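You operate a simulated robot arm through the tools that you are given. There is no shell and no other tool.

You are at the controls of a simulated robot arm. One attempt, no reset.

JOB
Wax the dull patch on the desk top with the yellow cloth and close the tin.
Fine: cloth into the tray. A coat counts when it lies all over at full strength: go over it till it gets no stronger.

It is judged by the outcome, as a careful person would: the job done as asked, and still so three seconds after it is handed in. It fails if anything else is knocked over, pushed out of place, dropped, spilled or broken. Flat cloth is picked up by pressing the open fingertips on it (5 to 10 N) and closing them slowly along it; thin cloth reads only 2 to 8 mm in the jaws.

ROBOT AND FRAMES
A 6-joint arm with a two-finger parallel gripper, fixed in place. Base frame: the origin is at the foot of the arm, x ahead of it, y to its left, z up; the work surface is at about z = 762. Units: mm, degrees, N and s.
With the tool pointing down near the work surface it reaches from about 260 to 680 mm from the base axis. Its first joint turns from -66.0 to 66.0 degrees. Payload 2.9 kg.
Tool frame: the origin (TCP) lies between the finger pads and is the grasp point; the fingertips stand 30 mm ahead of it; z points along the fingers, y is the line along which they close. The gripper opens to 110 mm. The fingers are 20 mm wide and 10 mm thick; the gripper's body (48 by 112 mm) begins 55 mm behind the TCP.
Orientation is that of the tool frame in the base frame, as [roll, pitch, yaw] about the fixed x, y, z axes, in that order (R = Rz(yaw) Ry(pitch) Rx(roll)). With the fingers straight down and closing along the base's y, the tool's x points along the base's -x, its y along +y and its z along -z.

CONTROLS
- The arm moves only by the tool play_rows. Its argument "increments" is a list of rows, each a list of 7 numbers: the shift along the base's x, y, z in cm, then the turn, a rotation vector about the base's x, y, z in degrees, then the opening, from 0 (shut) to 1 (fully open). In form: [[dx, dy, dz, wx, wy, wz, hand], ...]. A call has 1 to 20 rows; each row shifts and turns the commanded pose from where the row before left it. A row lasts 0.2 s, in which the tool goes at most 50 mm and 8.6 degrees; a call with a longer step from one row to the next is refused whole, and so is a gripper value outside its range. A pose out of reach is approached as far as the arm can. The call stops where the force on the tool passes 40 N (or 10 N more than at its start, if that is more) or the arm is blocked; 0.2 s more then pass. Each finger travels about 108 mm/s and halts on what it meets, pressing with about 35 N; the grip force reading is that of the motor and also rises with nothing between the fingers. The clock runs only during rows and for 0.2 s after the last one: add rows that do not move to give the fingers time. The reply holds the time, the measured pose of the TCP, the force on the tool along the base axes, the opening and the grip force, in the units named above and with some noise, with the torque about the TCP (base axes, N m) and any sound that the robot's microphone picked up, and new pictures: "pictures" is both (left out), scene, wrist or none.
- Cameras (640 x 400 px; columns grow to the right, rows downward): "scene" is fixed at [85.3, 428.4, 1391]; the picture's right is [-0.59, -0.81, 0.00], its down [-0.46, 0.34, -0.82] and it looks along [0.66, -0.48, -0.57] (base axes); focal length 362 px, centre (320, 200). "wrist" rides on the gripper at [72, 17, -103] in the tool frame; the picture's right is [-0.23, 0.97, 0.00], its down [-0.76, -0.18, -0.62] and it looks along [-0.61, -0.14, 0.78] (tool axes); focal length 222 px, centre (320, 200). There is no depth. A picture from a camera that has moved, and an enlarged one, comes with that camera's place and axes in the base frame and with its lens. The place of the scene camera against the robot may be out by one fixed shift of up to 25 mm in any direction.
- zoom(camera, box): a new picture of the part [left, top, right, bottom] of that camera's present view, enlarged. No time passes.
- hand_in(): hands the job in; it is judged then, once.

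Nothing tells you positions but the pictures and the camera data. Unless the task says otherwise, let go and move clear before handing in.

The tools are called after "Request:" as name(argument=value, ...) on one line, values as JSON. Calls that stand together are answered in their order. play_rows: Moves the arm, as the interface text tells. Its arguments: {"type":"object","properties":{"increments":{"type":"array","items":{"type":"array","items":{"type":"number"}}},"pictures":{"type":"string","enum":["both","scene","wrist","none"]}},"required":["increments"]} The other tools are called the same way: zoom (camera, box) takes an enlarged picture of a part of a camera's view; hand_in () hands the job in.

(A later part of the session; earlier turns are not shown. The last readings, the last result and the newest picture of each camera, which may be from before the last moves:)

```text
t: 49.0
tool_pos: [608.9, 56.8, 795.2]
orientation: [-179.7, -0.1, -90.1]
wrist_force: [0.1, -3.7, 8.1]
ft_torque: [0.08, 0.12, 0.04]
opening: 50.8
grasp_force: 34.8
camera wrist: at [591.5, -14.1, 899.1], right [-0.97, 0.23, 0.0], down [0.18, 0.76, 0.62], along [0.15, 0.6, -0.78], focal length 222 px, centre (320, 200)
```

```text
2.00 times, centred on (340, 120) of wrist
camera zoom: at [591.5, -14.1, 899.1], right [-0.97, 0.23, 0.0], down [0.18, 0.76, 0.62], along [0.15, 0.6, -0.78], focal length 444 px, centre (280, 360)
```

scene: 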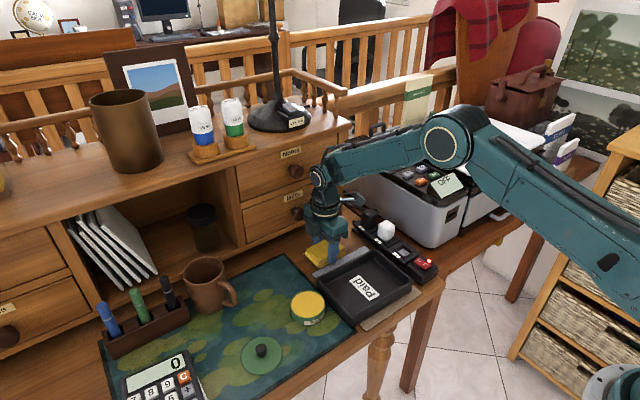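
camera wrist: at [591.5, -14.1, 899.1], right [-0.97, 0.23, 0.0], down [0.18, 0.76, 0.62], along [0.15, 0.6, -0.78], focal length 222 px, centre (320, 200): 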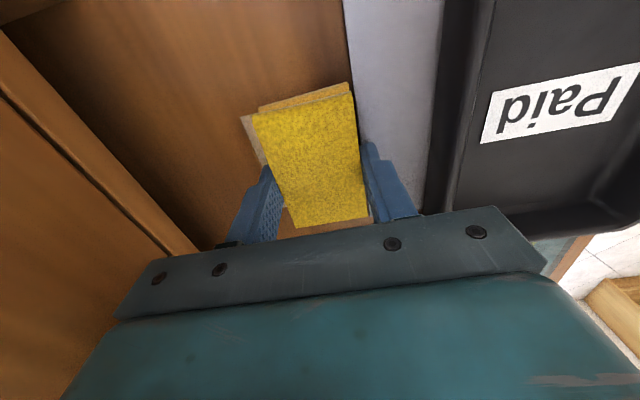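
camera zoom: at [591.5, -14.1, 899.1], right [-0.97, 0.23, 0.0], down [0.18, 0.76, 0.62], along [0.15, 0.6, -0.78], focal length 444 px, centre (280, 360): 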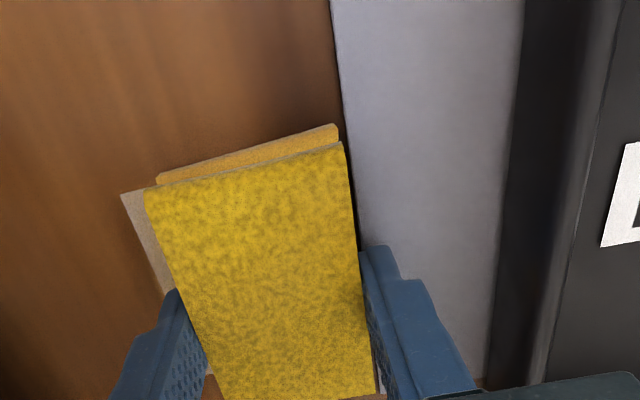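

The patch is taking wax, since its exposed edge turned from grey-cream to tan. I'll stroke some more here, then lift to look at it.

Request:
play_rows(increments=[[0, -0.8, 0, 0, 0, 0, 0.35], [0, -0.8, 0, 0, 0, 0, 0.35], [0, 0.8, 0, 0, 0, 0, 0.35], [0, 0.8, 0, 0, 0, 0, 0.35], [0, -0.8, 0, 0, 0, 0, 0.35], [0, -0.8, 0, 0, 0, 0, 0.35], [0, 0.8, 0, 0, 0, 0, 0.35], [0, 0.8, 0, 0, 0, 0, 0.35], [0, -0.8, 0, 0, 0, 0, 0.35], [0, -0.8, 0, 0, 0, 0, 0.35], [0, 0.8, 0, 0, 0, 0, 0.35], [0, 0.8, 0, 0, 0, 0, 0.35], [0, 0, 0.5, 0, 0, 0, 0.35], [-1.5, 0, 1.5, 0, 0, 0, 0.35], [-2, 0, 2, 0, 0, 0, 0.35], [-2, 0, 2, 0, 0, 0, 0.35], [0, 3, 2, 0, 0, 0, 0.35], [0, 4, 0, 0, 0, 0, 0.35], [0, 0, 0, 0, 0, 0, 0.35]])

Request:
zoom(camera="scene", box=[270, 200, 390, 290])

Request:
zoom(camera="scene", box=[295, 225, 365, 275])

```text
t: 53.0
tool_pos: [553.4, 127.1, 873.6]
orientation: [-179.9, -0.1, -90.2]
wrist_force: [0.1, 0.4, 0.1]
ft_torque: [-0.02, 0.01, -0.01]
opening: 50.5
grasp_force: 34.6
camera wrist: at [536.2, 56.1, 977.5], right [-0.97, 0.23, 0.0], down [0.18, 0.76, 0.62], along [0.14, 0.61, -0.78], focal length 222 px, centre (320, 200)
```

scene: 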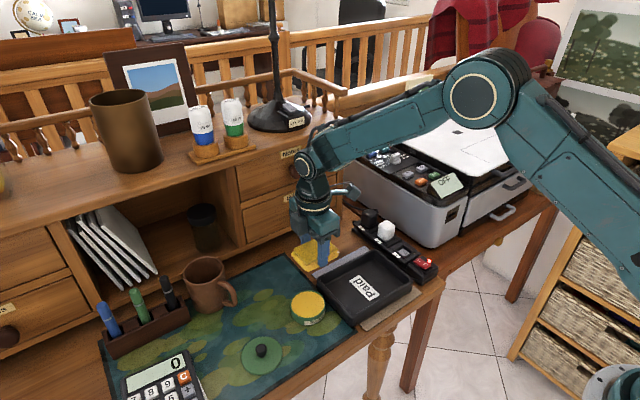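
wrist: 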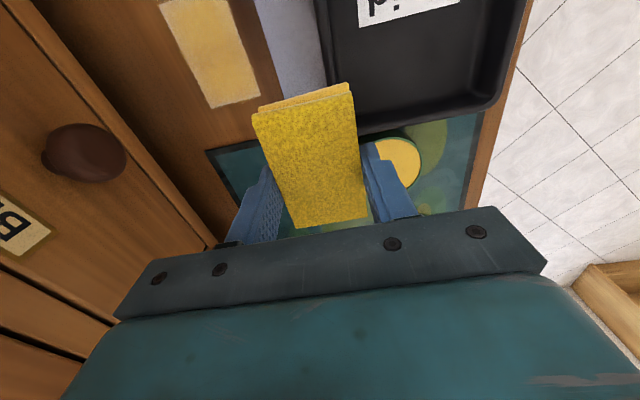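

```text
4.44 times, centred on (330, 245) of scene
camera zoom: at [85.3, 428.4, 1391.0], right [-0.59, -0.81, 0.0], down [-0.46, 0.34, -0.82], along [0.66, -0.48, -0.57], focal length 1610 px, centre (276, 0)
```

zoom: 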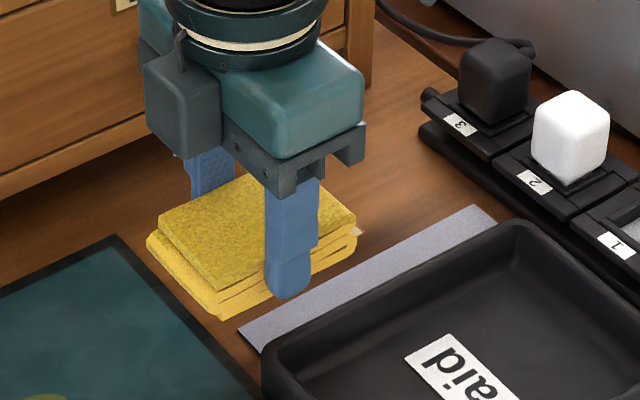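

```text
8.00 times, centred on (330, 250) of scene
camera zoom: at [85.3, 428.4, 1391.0], right [-0.59, -0.81, 0.0], down [-0.46, 0.34, -0.82], along [0.66, -0.48, -0.57], focal length 2899 px, centre (240, -200)
```

zoom: 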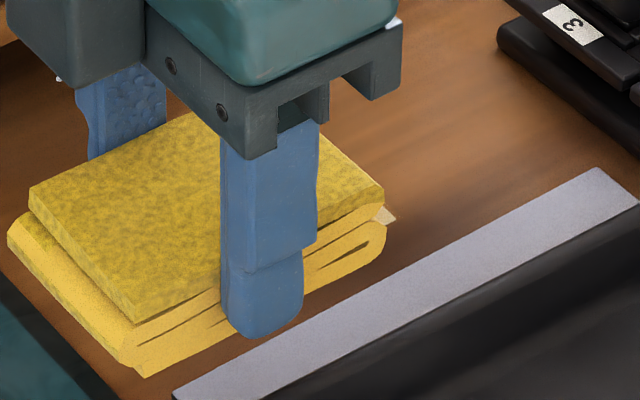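

Request:
zoom(camera="wrist", box=[130, 0, 290, 115])

```text
3.48 times, centred on (210, 58) of wrist
camera zoom: at [536.2, 56.1, 977.5], right [-0.97, 0.23, 0.0], down [0.18, 0.76, 0.62], along [0.14, 0.61, -0.78], focal length 773 px, centre (703, 696)
```

zoom: 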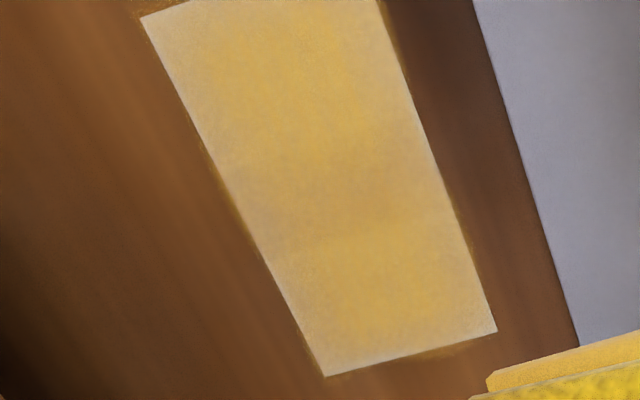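

The patch is now wax-yellow in the middle but weaker along the far (x≈650) edge and the left end. I'll go back at y≈67 for the left end, then turn the gripper for the far edge.

Request:
play_rows(increments=[[0, -4, 0, 0, 0, 0, 0.35], [0, -2, -2, 0, 0, 0, 0.35], [2, 0, -2, 0, 0, 0, 0.35], [2, 0, -2, 0, 0, 0, 0.35], [1.5, 0, -1.3, 0, 0, 0, 0.35], [0, 0, -0.7, 0, 0, 0, 0.35], [0, 0.8, 0, 0, 0, 0, 0.35], [0, -0.8, 0, 0, 0, 0, 0.35], [0, 0.8, 0, 0, 0, 0, 0.35], [0, -0.8, 0, 0, 0, 0, 0.35], [0, 0.8, 0, 0, 0, 0, 0.35], [0, -0.8, 0, 0, 0, 0, 0.35], [0, 0.8, 0, 0, 0, 0, 0.35], [0, -0.8, 0, 0, 0, 0, 0.35], [0, 0.8, 0, 0, 0, 0, 0.35], [0, -0.8, 0, 0, 0, 0, 0.35], [0, 0, 0, 0, 0, 0, 0.35]])

Request:
zoom(camera="scene", box=[270, 200, 390, 290])

Request:
zoom(camera="wrist", box=[200, 20, 480, 220])

```text
t: 56.6
tool_pos: [608.9, 68.5, 795.5]
orientation: [-179.7, 0.0, -89.9]
wrist_force: [0.3, 8.8, 15.9]
ft_torque: [0.25, 0.11, -0.02]
opening: 50.6
grasp_force: 35.1
camera wrist: at [591.6, -2.7, 898.4], right [-0.97, 0.23, 0.0], down [0.17, 0.76, 0.62], along [0.14, 0.61, -0.78], focal length 222 px, centre (320, 200)
```

scene: 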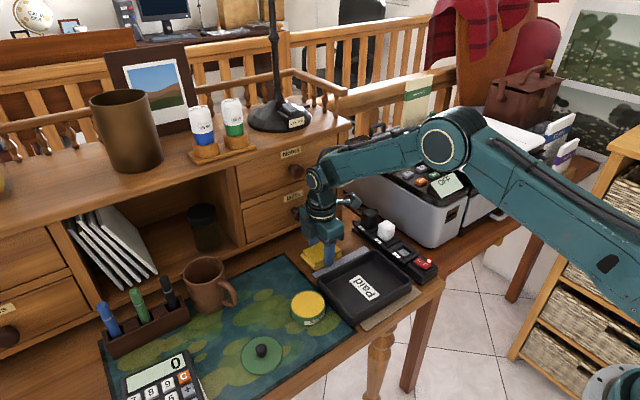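
wrist: 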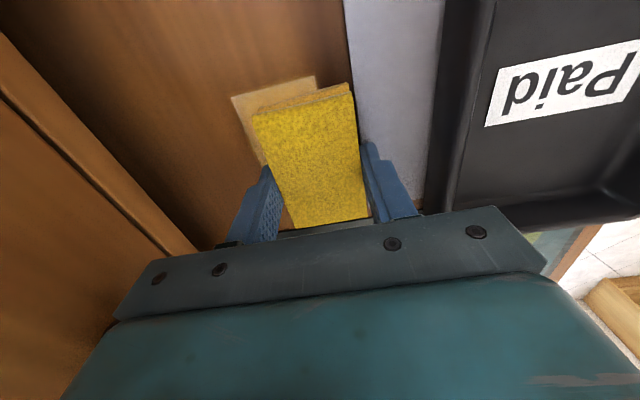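

```text
4.44 times, centred on (330, 245) of scene
camera zoom: at [85.0, 428.5, 1390.9], right [-0.59, -0.81, 0.0], down [-0.46, 0.34, -0.82], along [0.66, -0.48, -0.57], focal length 1610 px, centre (276, 0)
```

zoom: 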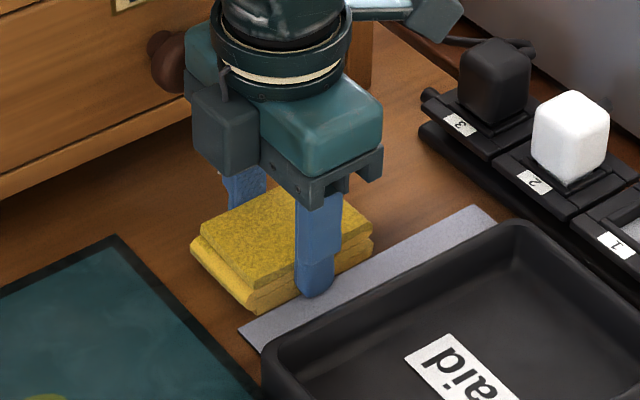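

```text
2.00 times, centred on (340, 120) of wrist
camera zoom: at [591.6, -2.7, 898.4], right [-0.97, 0.23, 0.0], down [0.17, 0.76, 0.62], along [0.14, 0.61, -0.78], focal length 444 px, centre (280, 360)
```

zoom: 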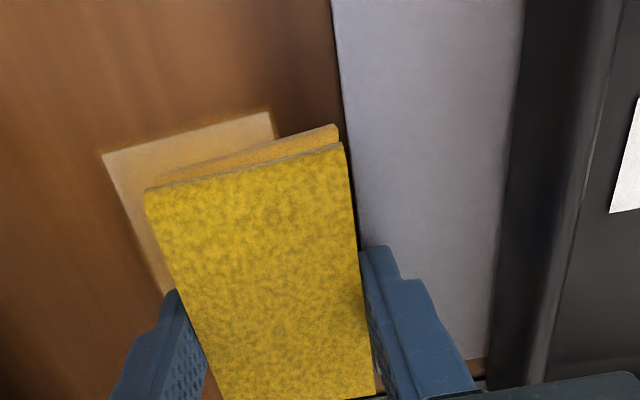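

Now the far edge: I'll lift slightly, turn the gripper 22° and go forward beside the knob to (625, 48).

Request:
play_rows(increments=[[0, 0, 0.8, 0, 0, 0, 0.35], [-0.2, -1.2, 0, 0, 0, 0, 0.35], [0, -1.2, 0, 0, 0, -7.3, 0.35], [0, 0, 0, 0, 0, -7.3, 0.35], [0, 0, 0, 0, 0, -7.4, 0.35], [0.7, 0, 0, 0, 0, 0, 0.35], [0.7, 0.1, 0, 0, 0, 0, 0.35], [0.5, 0.2, 0, 0, 0, 0, 0.35], [0, 0, 0, 0, 0, 0, 0.35]])

Request:
zoom(camera="scene", box=[260, 190, 380, 290])

Request:
zoom(camera="wrist", box=[120, 20, 480, 220])

```text
t: 58.6
tool_pos: [625.6, 47.7, 804.1]
orientation: [-179.9, -0.1, -112.1]
wrist_force: [-0.5, -0.2, 0.1]
ft_torque: [0.03, 0.02, -0.01]
opening: 50.4
grasp_force: 34.8
camera wrist: at [582.5, -12.7, 906.4], right [-0.82, 0.58, 0.0], down [0.45, 0.64, 0.62], along [0.36, 0.51, -0.78], focal length 222 px, centre (320, 200)
```

scene: 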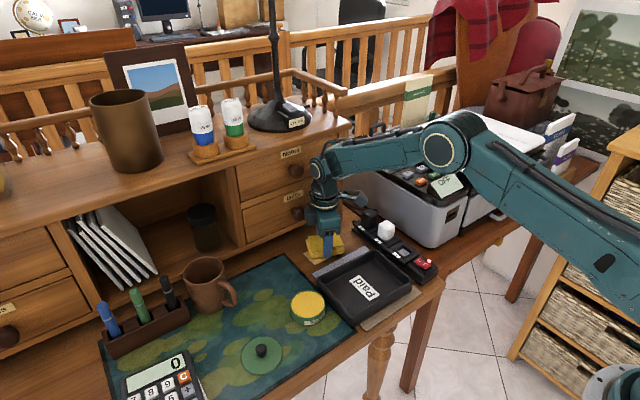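
wrist: 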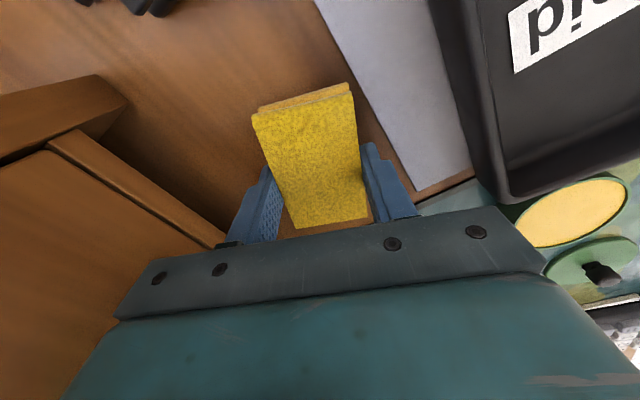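

```text
4.00 times, centred on (320, 240) of scene
camera zoom: at [85.3, 428.4, 1391.0], right [-0.59, -0.81, 0.0], down [-0.46, 0.34, -0.82], along [0.66, -0.48, -0.57], focal length 1449 px, centre (320, 40)
```

zoom: 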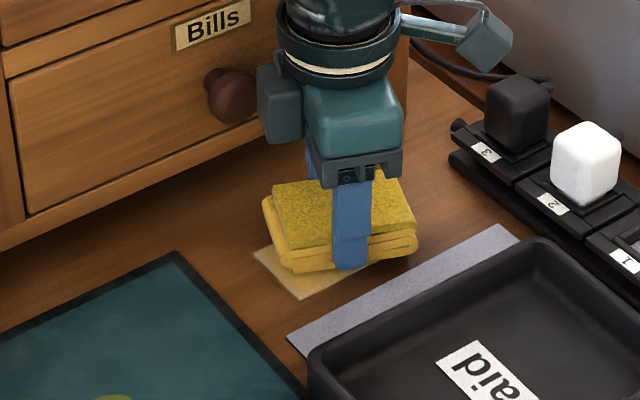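

```text
1.78 times, centred on (300, 120) of wrist
camera zoom: at [582.5, -12.7, 906.4], right [-0.82, 0.58, 0.0], down [0.45, 0.64, 0.62], along [0.36, 0.51, -0.78], focal length 395 px, centre (356, 342)
```

zoom: 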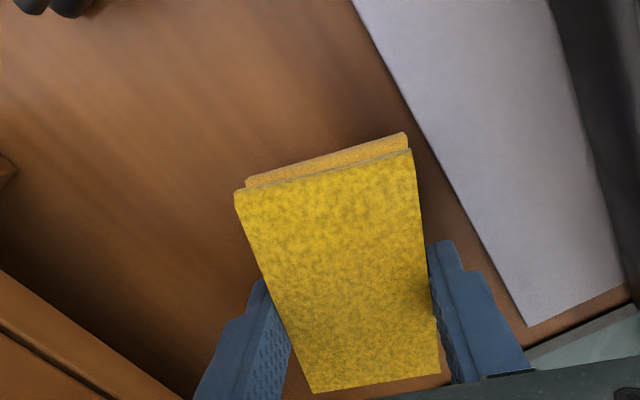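

Good clearance beside the knob, with the pad over the far side of the patch. I'll lower it and stroke away from the knob and back.

Request:
play_rows(increments=[[0, 0, -0.5, 0, 0, 0, 0.35], [0, 0, -0.3, 0, 0, 0, 0.35], [0, -0.9, 0, 0, 0, 0, 0.35], [0, -0.9, 0, 0, 0, 0, 0.35], [0, 0.9, 0, 0, 0, 0, 0.35], [0, 0.9, 0, 0, 0, 0, 0.35], [0, -0.9, 0, 0, 0, 0, 0.35], [0, -0.9, 0, 0, 0, 0, 0.35], [0, 0.9, 0, 0, 0, 0, 0.35], [0, 0.9, 0, 0, 0, 0, 0.35], [0, -0.9, 0, 0, 0, 0, 0.35], [0, -0.9, 0, 0, 0, 0, 0.35], [0, 0.9, 0, 0, 0, 0, 0.35], [0, 0.9, 0, 0, 0, 0, 0.35], [0, 0, 0, 0, 0, 0, 0.35]], pictures="wrist")

Request:
zoom(camera="scene", box=[260, 190, 380, 290])

```text
t: 61.8
tool_pos: [623.8, 47.5, 795.2]
orientation: [-179.8, -0.1, -112.0]
wrist_force: [-1.0, -0.8, 0.0]
ft_torque: [0.01, 0.0, 0.04]
opening: 50.4
grasp_force: 35.0
camera wrist: at [581.9, -12.5, 898.7], right [-0.82, 0.58, 0.0], down [0.45, 0.64, 0.62], along [0.36, 0.51, -0.78], focal length 222 px, centre (320, 200)
```

wrist: 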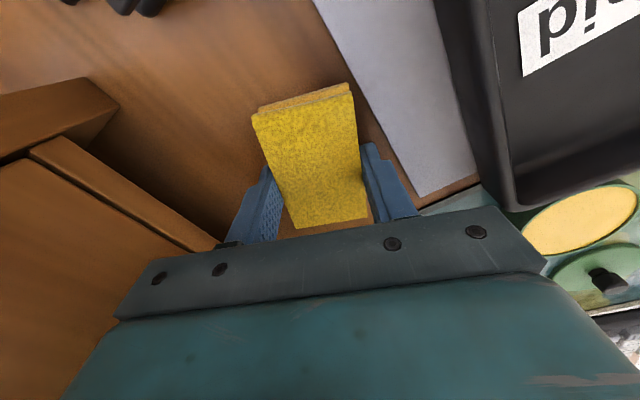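

```text
4.00 times, centred on (320, 240) of scene
camera zoom: at [85.3, 428.4, 1391.0], right [-0.59, -0.81, 0.0], down [-0.46, 0.34, -0.82], along [0.66, -0.48, -0.57], focal length 1449 px, centre (320, 40)
```

zoom: 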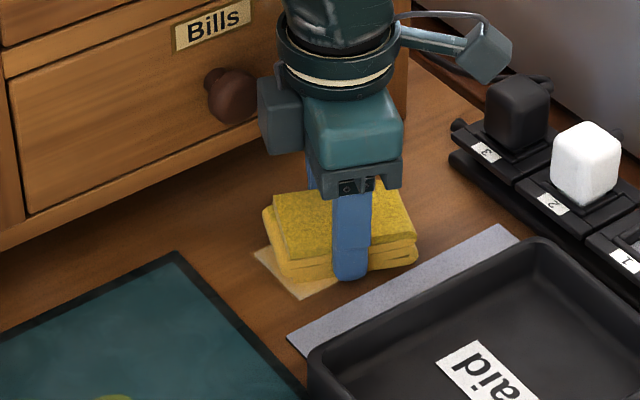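

No pressing force in this pose, so I'll lower in 1 mm steps until it presses at about 10 N.

Request:
play_rows(increments=[[0, 0, -0.1, 0, 0, 0, 0.35], [0, 0, 0, 0, 0, 0, 0.35]], pictures="none")

Request:
play_rows(increments=[[0, 0, -0.1, 0, 0, 0, 0.35], [0, 0, 0, 0, 0, 0, 0.35]], pictures="none")

```text
t: 62.4
tool_pos: [625.3, 45.8, 795.4]
orientation: [-179.9, -0.2, -112.0]
wrist_force: [-3.1, 1.7, 6.9]
ft_torque: [0.06, 0.22, -0.01]
opening: 50.6
grasp_force: 34.8
```

```text
t: 63.0
tool_pos: [625.6, 47.0, 793.8]
orientation: [-179.8, -0.1, -112.1]
wrist_force: [-6.1, 1.5, 18.6]
ft_torque: [0.03, 0.41, -0.01]
opening: 50.5
grasp_force: 34.7
```

Now pressing at about 18 N. I'll repeat the strokes, with a small forward shift once away from the knob.

Request:
play_rows(increments=[[0, -0.9, 0.03, 0, 0, 0, 0.35], [0, -0.9, 0, 0, 0, 0, 0.35], [0, 0.9, 0, 0, 0, 0, 0.35], [0, 0.9, 0, 0, 0, 0, 0.35], [0, -0.9, 0, 0, 0, 0, 0.35], [0, -0.9, 0, 0, 0, 0, 0.35], [0.3, 0, 0, 0, 0, 0, 0.35], [0, 0.9, 0, 0, 0, 0, 0.35], [0, 0.9, 0, 0, 0, 0, 0.35], [0, -0.9, 0, 0, 0, 0, 0.35], [0, -0.9, 0, 0, 0, 0, 0.35], [0, 0.9, 0, 0, 0, 0, 0.35], [0, 0.9, 0, 0, 0, 0, 0.35], [0, -0.9, 0, 0, 0, 0, 0.35], [0, -0.9, 0, 0, 0, 0, 0.35], [0, 0.9, 0, 0, 0, 0, 0.35], [0, 0.9, 0, 0, 0, 0, 0.35], [0, -0.9, 0, 0, 0, 0, 0.35], [0, -0.9, 0, 0, 0, 0, 0.35]], pictures="none")

Request:
zoom(camera="scene", box=[260, 190, 380, 290])

```text
t: 67.0
tool_pos: [629.5, 29.8, 793.9]
orientation: [-179.7, 0.0, -111.8]
wrist_force: [0.1, 11.9, 19.9]
ft_torque: [0.28, 0.15, -0.05]
opening: 50.6
grasp_force: 35.5
```

```text
4.00 times, centred on (320, 240) of scene
camera zoom: at [84.9, 428.6, 1390.9], right [-0.59, -0.81, 0.0], down [-0.46, 0.34, -0.82], along [0.66, -0.48, -0.57], focal length 1449 px, centre (320, 40)
```

zoom: 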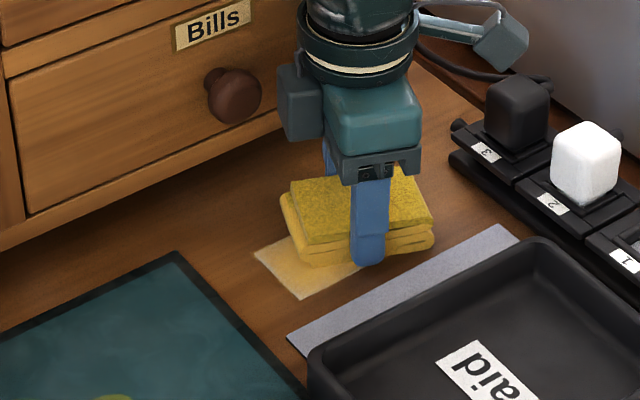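

I'll lift clear, back away and look at the coat again.

Request:
play_rows(increments=[[0, 0, 0.8, 0, 0, 0, 0.35], [-1.2, 0, 0, 0, 0, 0, 0.35], [-1.2, 0, 0, 0, 0, 7.3, 0.35], [-1, 0, 1, 0, 0, 7.3, 0.35], [-2, 1, 2, 0, 0, 7.4, 0.35], [-2, 2, 2, 0, 0, 0, 0.35], [0, 3, 2, 0, 0, 0, 0.35], [0, 3.5, 0, 0, 0, 0, 0.35], [0, 0, 0, 0, 0, 0, 0.35]])

Request:
zoom(camera="wrist", box=[130, 0, 290, 115])

Request:
zoom(camera="scene", box=[270, 210, 390, 290])

```text
t: 69.0
tool_pos: [552.7, 125.3, 871.4]
orientation: [-179.9, -0.1, -90.1]
wrist_force: [0.1, 0.1, -0.7]
ft_torque: [-0.03, 0.03, -0.01]
opening: 50.7
grasp_force: 35.3
camera wrist: at [535.4, 53.4, 975.7], right [-0.97, 0.23, 0.0], down [0.18, 0.76, 0.62], along [0.14, 0.61, -0.78], focal length 222 px, centre (320, 200)
```

scene: 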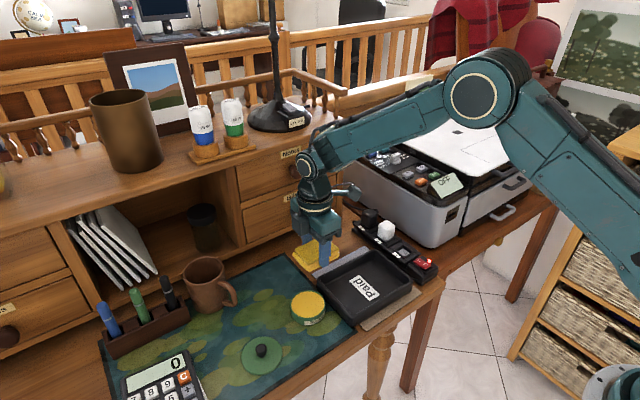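
wrist: 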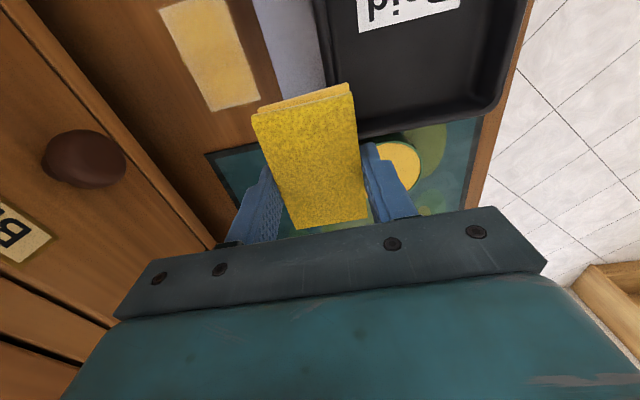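

```text
3.48 times, centred on (210, 58) of wrist
camera zoom: at [535.4, 53.4, 975.7], right [-0.97, 0.23, 0.0], down [0.18, 0.76, 0.62], along [0.14, 0.61, -0.78], focal length 773 px, centre (703, 696)
```

zoom: 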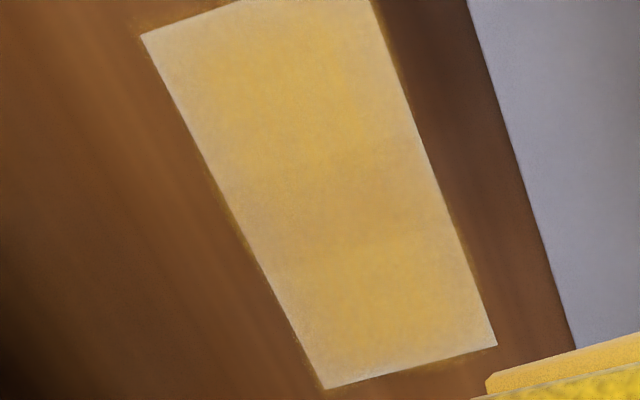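

```text
5.00 times, centred on (330, 250) of scene
camera zoom: at [85.3, 428.4, 1391.0], right [-0.59, -0.81, 0.0], down [-0.46, 0.34, -0.82], along [0.66, -0.48, -0.57], focal length 1812 px, centre (270, -50)
```

zoom: 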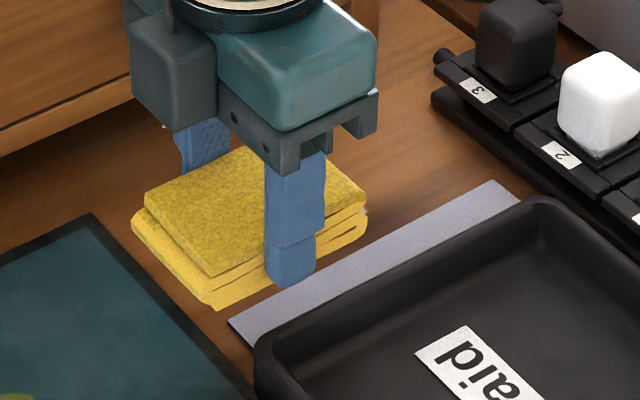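

The coat is more even but not saturated, and the far edge and corners are still paler. I'll reload the cloth at the tin before the next passes.

Request:
play_rows(increments=[[-1.8, 2.2, 0, 0, 0, 0, 0.35], [-1.8, 2.2, 0, 0, 0, 0, 0.35], [-1.8, 2.2, 0, 0, 0, 0, 0.35], [0, 0, -2, 0, 0, 0, 0.35], [0, 0, -2, 0, 0, 0, 0.35], [0, 0, -0.6, 0, 0, 0, 0.35], [0, 0, 0, 0, 0, 0, 0.35]])

Request:
zoom(camera="scene", box=[250, 230, 370, 330])

```text
t: 70.6
tool_pos: [499.7, 190.2, 824.9]
orientation: [-179.8, 0.0, -90.1]
wrist_force: [0.9, -0.4, -0.3]
ft_torque: [0.0, 0.01, -0.02]
opening: 50.4
grasp_force: 35.6
camera wrist: at [483.2, 118.3, 928.0], right [-0.97, 0.23, 0.0], down [0.18, 0.76, 0.62], along [0.14, 0.61, -0.78], focal length 222 px, centre (320, 200)
```

scene: 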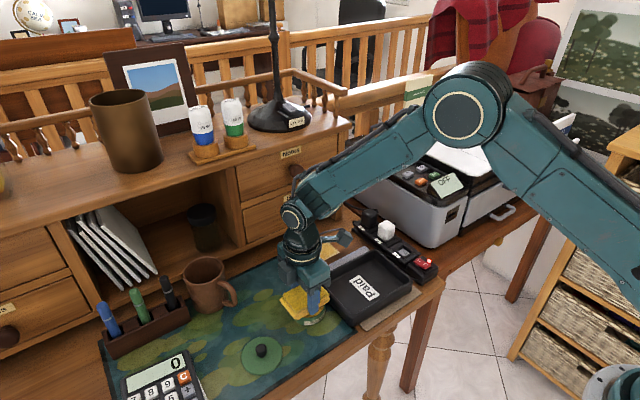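
wrist: 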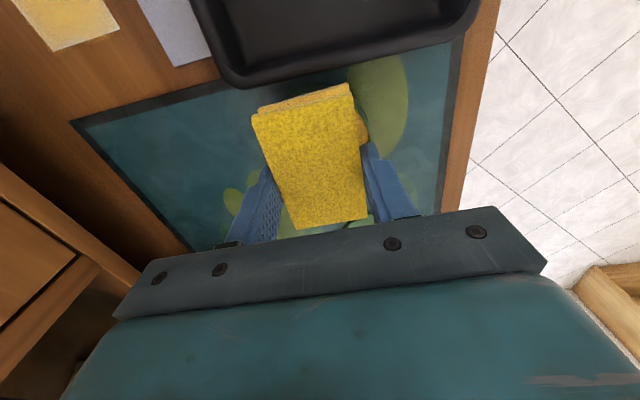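

```text
4.00 times, centred on (310, 280) of scene
camera zoom: at [85.3, 428.4, 1391.0], right [-0.59, -0.81, 0.0], down [-0.46, 0.34, -0.82], along [0.66, -0.48, -0.57], focal length 1449 px, centre (360, -120)
```

zoom: 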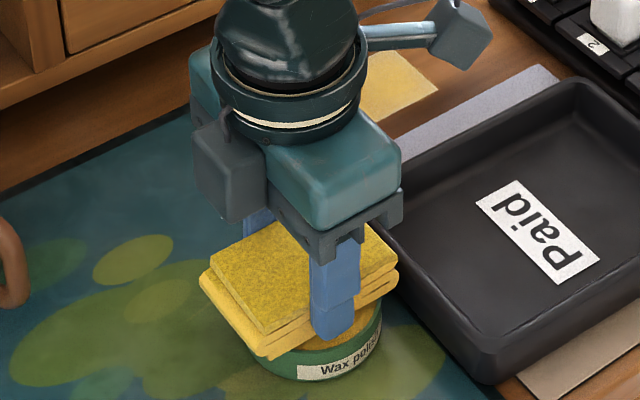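

Request:
play_rows(increments=[[0, 0, -0.1, 0, 0, 0, 0.35], [0, 0, -0.1, 0, 0, 0, 0.35], [0, 0, -0.1, 0, 0, 0, 0.35], [0, 0, 0, 0, 0, 0, 0.35]], pictures="none")

Request:
play_rows(increments=[[0, 0, -0.1, 0, 0, 0, 0.35], [0, 0, 0, 0, 0, 0, 0.35]], pictures="none")

```text
t: 71.6
tool_pos: [498.9, 189.0, 822.5]
orientation: [-179.9, -0.1, -90.1]
wrist_force: [-0.3, -0.4, -0.2]
ft_torque: [-0.04, -0.02, -0.01]
opening: 50.5
grasp_force: 35.1
```

```text
t: 72.2
tool_pos: [499.5, 188.1, 821.0]
orientation: [-179.7, -0.2, -90.1]
wrist_force: [0.4, -0.2, -1.4]
ft_torque: [-0.01, -0.01, -0.01]
opening: 50.4
grasp_force: 35.0
```

Request:
play_rows(increments=[[0, 0, -0.1, 0, 0, 0, 0.35], [0, 0, 0, 0, 0, 0, 0.35]], pictures="none")

Request:
play_rows(increments=[[0, 0, -0.05, 0, 0, 0, 0.35], [0, 0, 0, 0, 0, 0, 0.35]], pictures="none")

```text
t: 72.8
tool_pos: [500.6, 188.5, 819.9]
orientation: [-179.7, -0.2, -90.0]
wrist_force: [-2.6, 0.7, 5.9]
ft_torque: [0.02, 0.19, -0.01]
opening: 50.6
grasp_force: 35.1
```

```text
t: 73.4
tool_pos: [500.4, 189.0, 819.3]
orientation: [-179.8, -0.1, -90.1]
wrist_force: [0.6, -0.9, 7.0]
ft_torque: [-0.07, 0.15, -0.01]
opening: 50.7
grasp_force: 34.6
```

Request:
play_rows(increments=[[0, 0, -0.05, 0, 0, 0, 0.35], [0, 0, 0, 0, 0, 0, 0.35], [0, 0, 0, 0, 0, 0, 0.35], [0, 0, 0, 0, 0, 0, 0.35], [0, 0, 0.5, 0, 0, 0, 0.35], [0, 0, 1.5, 0, 0, 0, 0.35], [0, 0, 2, 0, 0, 0, 0.35], [0, 0, 1, 0, 0, 0, 0.35], [0, 0, 0, 0, 0, 0, 0.35]])

Request:
zoom(camera="scene", box=[250, 220, 370, 330])

```text
t: 75.4
tool_pos: [500.5, 189.7, 870.2]
orientation: [-179.9, -0.2, -90.1]
wrist_force: [-0.2, 0.0, -0.3]
ft_torque: [0.0, 0.0, 0.0]
opening: 50.5
grasp_force: 35.0
camera wrist: at [483.2, 118.1, 972.9], right [-0.97, 0.23, 0.0], down [0.18, 0.76, 0.62], along [0.14, 0.61, -0.78], focal length 222 px, centre (320, 200)
```

scene: 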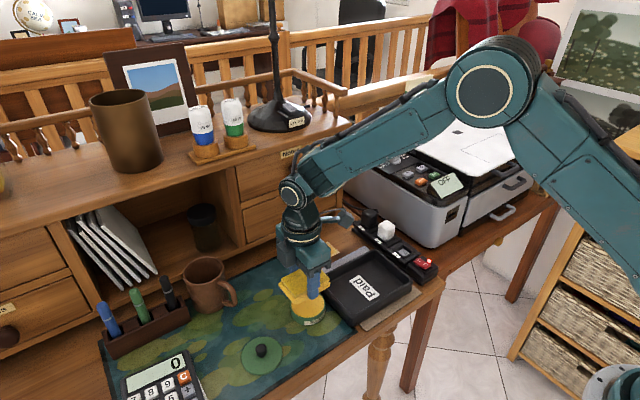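
wrist: 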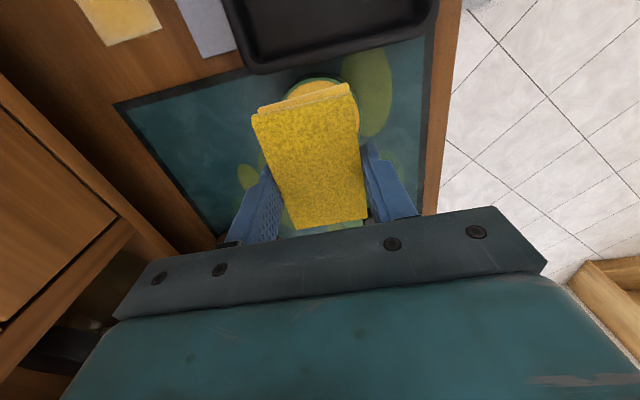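

```text
3.64 times, centred on (310, 275) of scene
camera zoom: at [85.3, 428.4, 1391.0], right [-0.59, -0.81, 0.0], down [-0.46, 0.34, -0.82], along [0.66, -0.48, -0.57], focal length 1318 px, centre (356, -73)
```

zoom: 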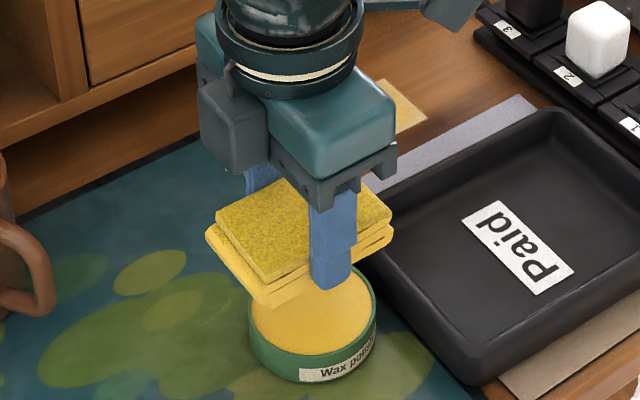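

The cloth is bright with wax again. I'll return to the far side with the 22° turn, staying behind x≈606 until I'm low.

Request:
play_rows(increments=[[1.8, -2.2, 0, 0, 0, 0, 0.35], [1.8, -2.2, 0, 0, 0, 0, 0.35], [1.8, -2.2, 0, 0, 0, 0, 0.35], [0, -3.5, 0, 0, 0, 0, 0.35], [0, -3.0, -1.5, 0, 0, 0, 0.35], [2, -1.4, -2, 0, 0, -7.3, 0.35], [2, 0, -2, 0, 0, -7.3, 0.35], [1.2, 0, -1.1, 0, 0, -7.4, 0.35], [0.7, 0, 0, 0, 0, 0, 0.35], [0.7, 0.1, 0, 0, 0, 0, 0.35], [0.5, 0.2, 0, 0, 0, 0, 0.35], [0, 0, -0.5, 0, 0, 0, 0.35], [0, 0, -0.4, 0, 0, 0, 0.35], [0, 0, 0, 0, 0, 0, 0.35]], pictures="scene")

Request:
play_rows(increments=[[0, 0, -0.1, 0, 0, 0, 0.35], [0, 0, 0, 0, 0, 0, 0.35]], pictures="none")

```text
t: 78.4
tool_pos: [625.6, 46.3, 793.0]
orientation: [-179.8, -0.1, -112.1]
wrist_force: [-1.3, -1.8, 5.3]
ft_torque: [0.04, 0.23, 0.03]
opening: 50.8
grasp_force: 34.8
```

scene: 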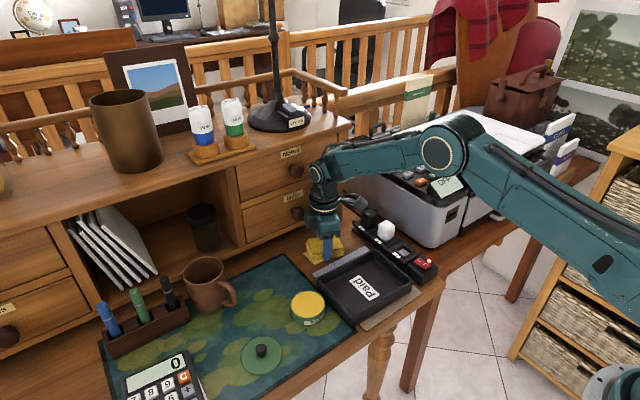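

```text
t: 79.0
tool_pos: [625.2, 48.9, 794.6]
orientation: [-179.8, -0.1, -112.1]
wrist_force: [-4.1, -1.0, 11.2]
ft_torque: [0.04, 0.28, -0.02]
opening: 50.7
grasp_force: 33.8
```

Pressing at about 11 N. I'll do long strokes over the far side.

Request:
play_rows(increments=[[0, -1.0, 0, 0, 0, 0, 0.35], [0, -1.0, 0, 0, 0, 0, 0.35], [0.3, 1.0, 0, 0, 0, 0, 0.35], [0, 1.0, 0, 0, 0, 0, 0.35], [0, -1.0, 0, 0, 0, 0, 0.35], [0, -1.0, 0, 0, 0, 0, 0.35], [0.2, 1.0, 0, 0, 0, 0, 0.35], [0, 1.0, 0, 0, 0, 0, 0.35], [0, -1.0, 0, 0, 0, 0, 0.35], [0, -1.0, 0, 0, 0, 0, 0.35], [0, 1.0, 0, 0, 0, 0, 0.35], [0, 1.0, 0, 0, 0, 0, 0.35], [0, -1.0, 0, 0, 0, 0, 0.35], [0, -1.0, 0, 0, 0, 0, 0.35], [0, 1.0, 0, 0, 0, 0, 0.35], [0, 1.0, 0, 0, 0, 0, 0.35], [0, -1.0, 0, 0, 0, 0, 0.35], [0, -1.0, 0, 0, 0, 0, 0.35], [0, 1.0, 0, 0, 0, 0, 0.35], [0, 1.0, 0, 0, 0, 0, 0.35]], pictures="none")

Request:
zoom(camera="scene", box=[260, 190, 380, 290])

```text
t: 83.2
tool_pos: [630.5, 46.3, 792.6]
orientation: [-179.8, -0.1, -112.1]
wrist_force: [0.1, -8.4, 17.5]
ft_torque: [-0.19, 0.08, 0.04]
opening: 50.4
grasp_force: 34.9
```

```text
4.00 times, centred on (320, 240) of scene
camera zoom: at [85.0, 428.1, 1391.0], right [-0.59, -0.81, 0.0], down [-0.46, 0.34, -0.82], along [0.66, -0.48, -0.57], focal length 1449 px, centre (320, 40)
```

zoom: 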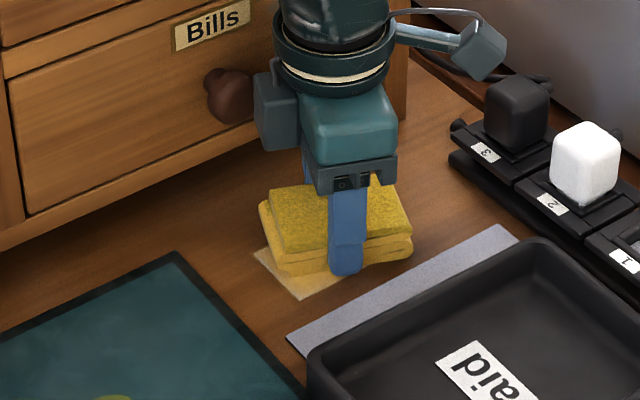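

Next I'll square the pad up at (626, 28), which is clear of the knob, for the right part, stroking in x and y.

Request:
play_rows(increments=[[0, -0.9, 0.5, 0, 0, 0, 0.35], [-0.2, -0.9, 0, 0, 0, 7.3, 0.35], [-0.1, 0, 0, 0, 0, 7.3, 0.35], [0, 0, 0, 0, 0, 7.4, 0.35], [0, 0, -0.5, 0, 0, 0, 0.35], [0, 0, 0, 0, 0, 0, 0.35]], pictures="none")

Request:
zoom(camera="scene", box=[260, 190, 380, 290])

```text
t: 84.6
tool_pos: [627.4, 29.5, 793.2]
orientation: [-179.8, -0.1, -90.0]
wrist_force: [-2.8, -1.5, 7.5]
ft_torque: [0.01, 0.19, 0.04]
opening: 50.8
grasp_force: 35.2
```

```text
4.00 times, centred on (320, 240) of scene
camera zoom: at [85.1, 428.3, 1391.0], right [-0.59, -0.81, 0.0], down [-0.46, 0.34, -0.82], along [0.66, -0.48, -0.57], focal length 1449 px, centre (320, 40)
```

zoom: 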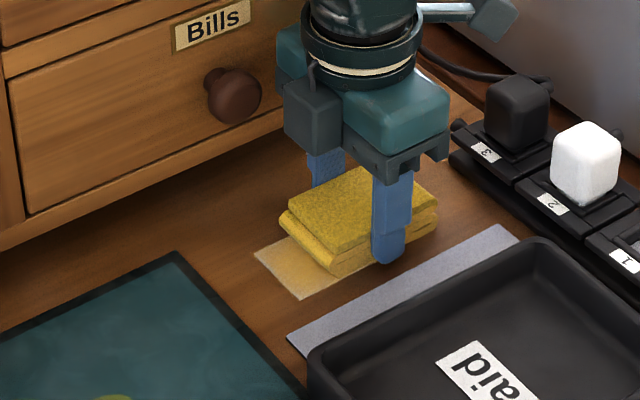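

Request:
play_rows(increments=[[0, -1.0, 0, 0, 0, 0, 0.35], [0, 1.0, 0, 0, 0, 0, 0.35], [-0.5, 0, 0, 0, 0, 0, 0.35], [0, -1.0, 0, 0, 0, 0, 0.35], [0, 1.0, 0, 0, 0, 0, 0.35], [0.7, 0, 0, 0, 0, 0, 0.35], [0, -1.0, 0, 0, 0, 0, 0.35], [0, 1.0, 0, 0, 0, 0, 0.35], [-0.7, 0, 0, 0, 0, 0, 0.35], [0, -1.0, 0, 0, 0, 0, 0.35], [0, 1.0, 0, 0, 0, 0, 0.35], [0.7, 0, 0, 0, 0, 0, 0.35], [0, -1.0, 0, 0, 0, 0, 0.35], [0, 1.0, 0, 0, 0, 0, 0.35], [-0.7, 0, 0, 0, 0, 0, 0.35], [0, -1.0, 0, 0, 0, 0, 0.35], [0, 1.0, 0, 0, 0, 0, 0.35], [0, 0, 0, 0, 0, 0, 0.35]], pictures="none")

Request:
play_rows(increments=[[0, 0, 0.8, 0, 0, 0, 0.35], [-1.0, 0, 0, 0, 0, 0, 0.35], [-0.6, 0.8, 0, 0, 0, 0, 0.35], [-0.4, 1.2, 0, 0, 0, 0, 0.35], [-1, 2, 1, 0, 0, 0, 0.35], [-2, 2, 2, 0, 0, 0, 0.35], [-2, 3, 2, 0, 0, 0, 0.35], [0, 1, 2, 0, 0, 0, 0.35], [0, 0, 0, 0, 0, 0, 0.35]])

Request:
zoom(camera="wrist", box=[130, 0, 290, 115])

```text
t: 88.4
tool_pos: [622.2, 30.0, 792.8]
orientation: [-179.9, -0.2, -90.2]
wrist_force: [-0.6, -2.5, 5.9]
ft_torque: [-0.09, 0.04, 0.0]
opening: 50.6
grasp_force: 35.3
```

```text
t: 90.4
tool_pos: [553.2, 130.0, 871.7]
orientation: [-179.8, -0.2, -90.1]
wrist_force: [1.0, -0.1, -0.3]
ft_torque: [-0.01, -0.01, 0.01]
opening: 50.6
grasp_force: 35.4
camera wrist: at [535.7, 58.6, 975.4], right [-0.97, 0.23, 0.0], down [0.18, 0.76, 0.62], along [0.14, 0.61, -0.78], focal length 222 px, centre (320, 200)
```

scene: 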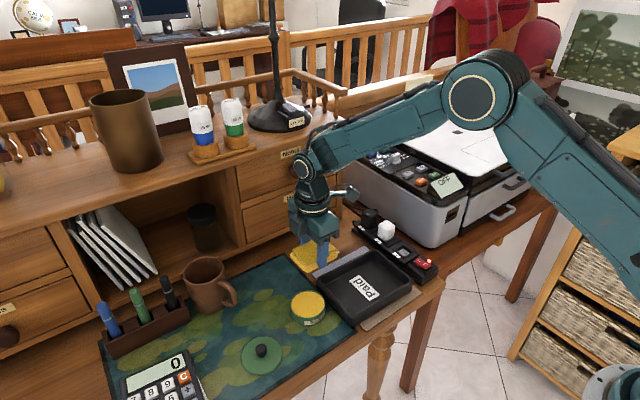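
wrist: 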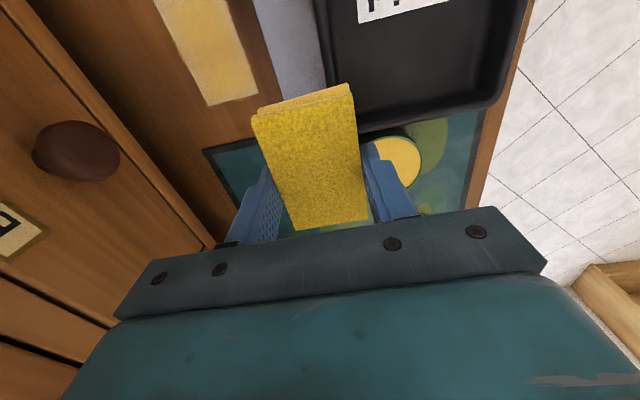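

```text
3.48 times, centred on (210, 58) of wrist
camera zoom: at [535.7, 58.6, 975.4], right [-0.97, 0.23, 0.0], down [0.18, 0.76, 0.62], along [0.14, 0.61, -0.78], focal length 773 px, centre (703, 696)
```

zoom: 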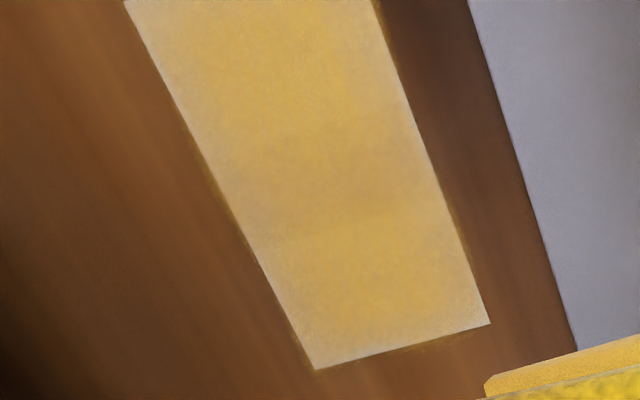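

Better, but the left end (y>80) is still paler. I'll stroke there from x≈608, y 55–75.

Request:
play_rows(increments=[[0, -3, 0, 0, 0, 0, 0.35], [0, -3, -2, 0, 0, 0, 0.35], [2, 0, -2, 0, 0, 0, 0.35], [2, 0, -2, 0, 0, 0, 0.35], [1.5, 0, -1.2, 0, 0, 0, 0.35], [0, 0, -0.5, 0, 0, 0, 0.35], [0, 0, 0, 0, 0, 0, 0.35]], pictures="none")

Request:
play_rows(increments=[[0, 0, -0.15, 0, 0, 0, 0.35], [0, 0, 0, 0, 0, 0, 0.35]], pictures="none")

```text
t: 92.0
tool_pos: [607.3, 69.6, 793.8]
orientation: [-179.8, 0.0, -90.1]
wrist_force: [0.3, 0.7, -0.8]
ft_torque: [-0.01, -0.04, -0.02]
opening: 50.5
grasp_force: 35.7
```

```text
t: 92.6
tool_pos: [607.4, 70.2, 792.4]
orientation: [-179.8, 0.0, -90.0]
wrist_force: [-0.6, 0.2, 1.9]
ft_torque: [-0.02, 0.05, 0.0]
opening: 50.7
grasp_force: 35.2
```

The pad has been pushed up in the jaws by about 3 mm. I'll rest it here on the patch, re-grip a bit higher and 22 mm nearer its right end, as planned.

Request:
play_rows(increments=[[0, 0, 0.05, 0, 0, 0, 0.45], [0, 0, 0, 0, 0, 0, 0.52], [0, 0, 0, 0, 0, 0, 0.58], [0, 0, 0.3, 0, 0, 0, 0.6], [0, 0, 0.3, 0, 0, 0, 0.6], [0, 0, 0, 0, 0, 0, 0.6]])

Request:
zoom(camera="scene", box=[260, 190, 380, 290])

Request:
zoom(camera="wrist", box=[180, 20, 460, 240])

```text
t: 94.0
tool_pos: [606.0, 68.8, 798.0]
orientation: [-179.8, -0.1, -90.1]
wrist_force: [1.3, -0.1, -0.4]
ft_torque: [-0.02, 0.02, -0.02]
opening: 65.9
grasp_force: 0.0
camera wrist: at [590.1, -1.7, 902.9], right [-0.97, 0.23, 0.0], down [0.18, 0.76, 0.62], along [0.14, 0.61, -0.78], focal length 222 px, centre (320, 200)
```

scene: 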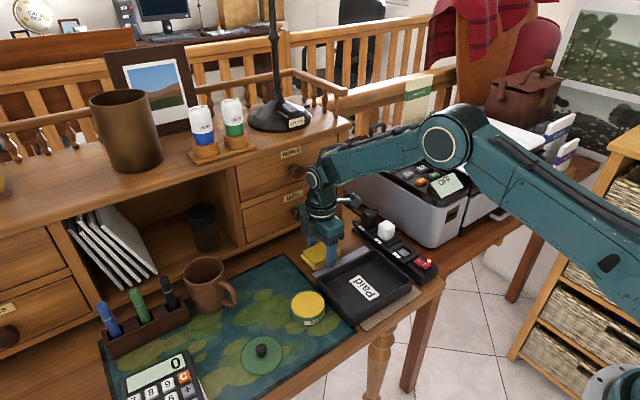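
wrist: 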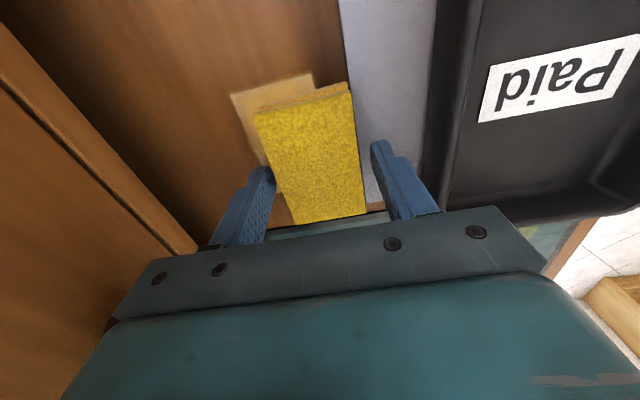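

```text
4.00 times, centred on (320, 240) of scene
camera zoom: at [85.3, 428.4, 1391.0], right [-0.59, -0.81, 0.0], down [-0.46, 0.34, -0.82], along [0.66, -0.48, -0.57], focal length 1449 px, centre (320, 40)
```

zoom: 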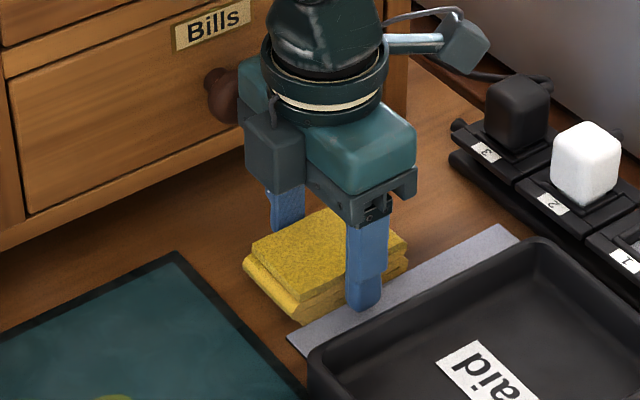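

```text
1.82 times, centred on (320, 130) of wrist
camera zoom: at [590.1, -1.7, 902.9], right [-0.97, 0.23, 0.0], down [0.18, 0.76, 0.62], along [0.14, 0.61, -0.78], focal length 404 px, centre (320, 327)
```

zoom: 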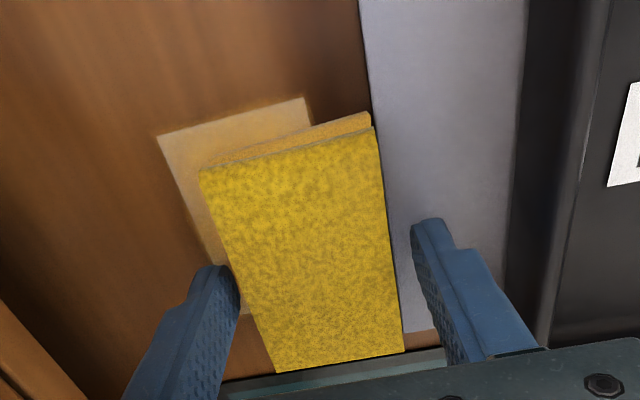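

The pad lies flat. I'll slide the open fingers 22 mm along it toward its right end and close.

Request:
play_rows(increments=[[0, -0.8, 0, 0, 0, 0, 0.6], [0, -0.7, 0, 0, 0, 0, 0.6], [0, -0.7, 0, 0, 0, 0, 0.6], [0, 0, 0, 0, 0, 0, 0.6], [0, 0, 0, 0, 0, 0, 0.54], [0, 0, 0, 0, 0, 0, 0.5], [0, 0, 0, 0, 0, 0, 0.46], [0, 0, 0, 0, 0, 0, 0.42], [0, 0, 0, 0, 0, 0, 0.35], [0, 0, 0, 0, 0, 0, 0.35]])

Request:
zoom(camera="wrist", box=[180, 20, 460, 240])

Request:
zoom(camera="scene", box=[260, 190, 380, 290])

```text
t: 96.2
tool_pos: [606.7, 47.0, 798.0]
orientation: [-179.9, 0.0, -90.1]
wrist_force: [0.5, -0.9, -0.3]
ft_torque: [0.0, 0.0, 0.01]
opening: 50.5
grasp_force: 34.9
camera wrist: at [590.2, -23.5, 901.9], right [-0.97, 0.23, 0.0], down [0.18, 0.76, 0.62], along [0.14, 0.61, -0.78], focal length 222 px, centre (320, 200)
```

scene: 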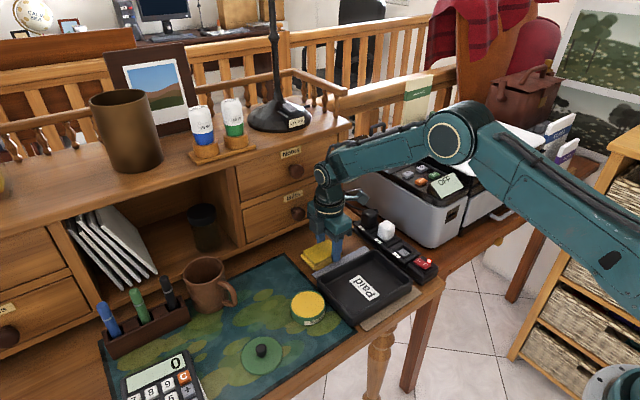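
wrist: 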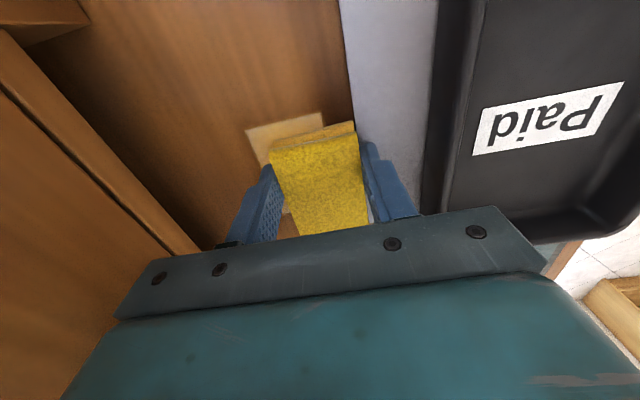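

```text
1.82 times, centred on (320, 130) of wrist
camera zoom: at [590.2, -23.5, 901.9], right [-0.97, 0.23, 0.0], down [0.18, 0.76, 0.62], along [0.14, 0.61, -0.78], focal length 404 px, centre (320, 327)
```

zoom: 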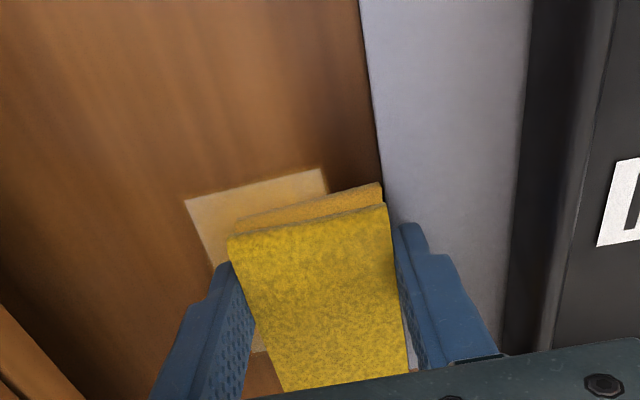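

```text
4.00 times, centred on (320, 240) of scene
camera zoom: at [85.3, 428.4, 1391.0], right [-0.59, -0.81, 0.0], down [-0.46, 0.34, -0.82], along [0.66, -0.48, -0.57], focal length 1449 px, centre (320, 40)
```

zoom: 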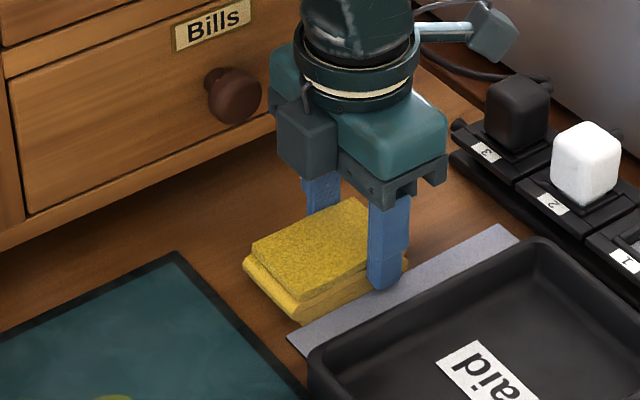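

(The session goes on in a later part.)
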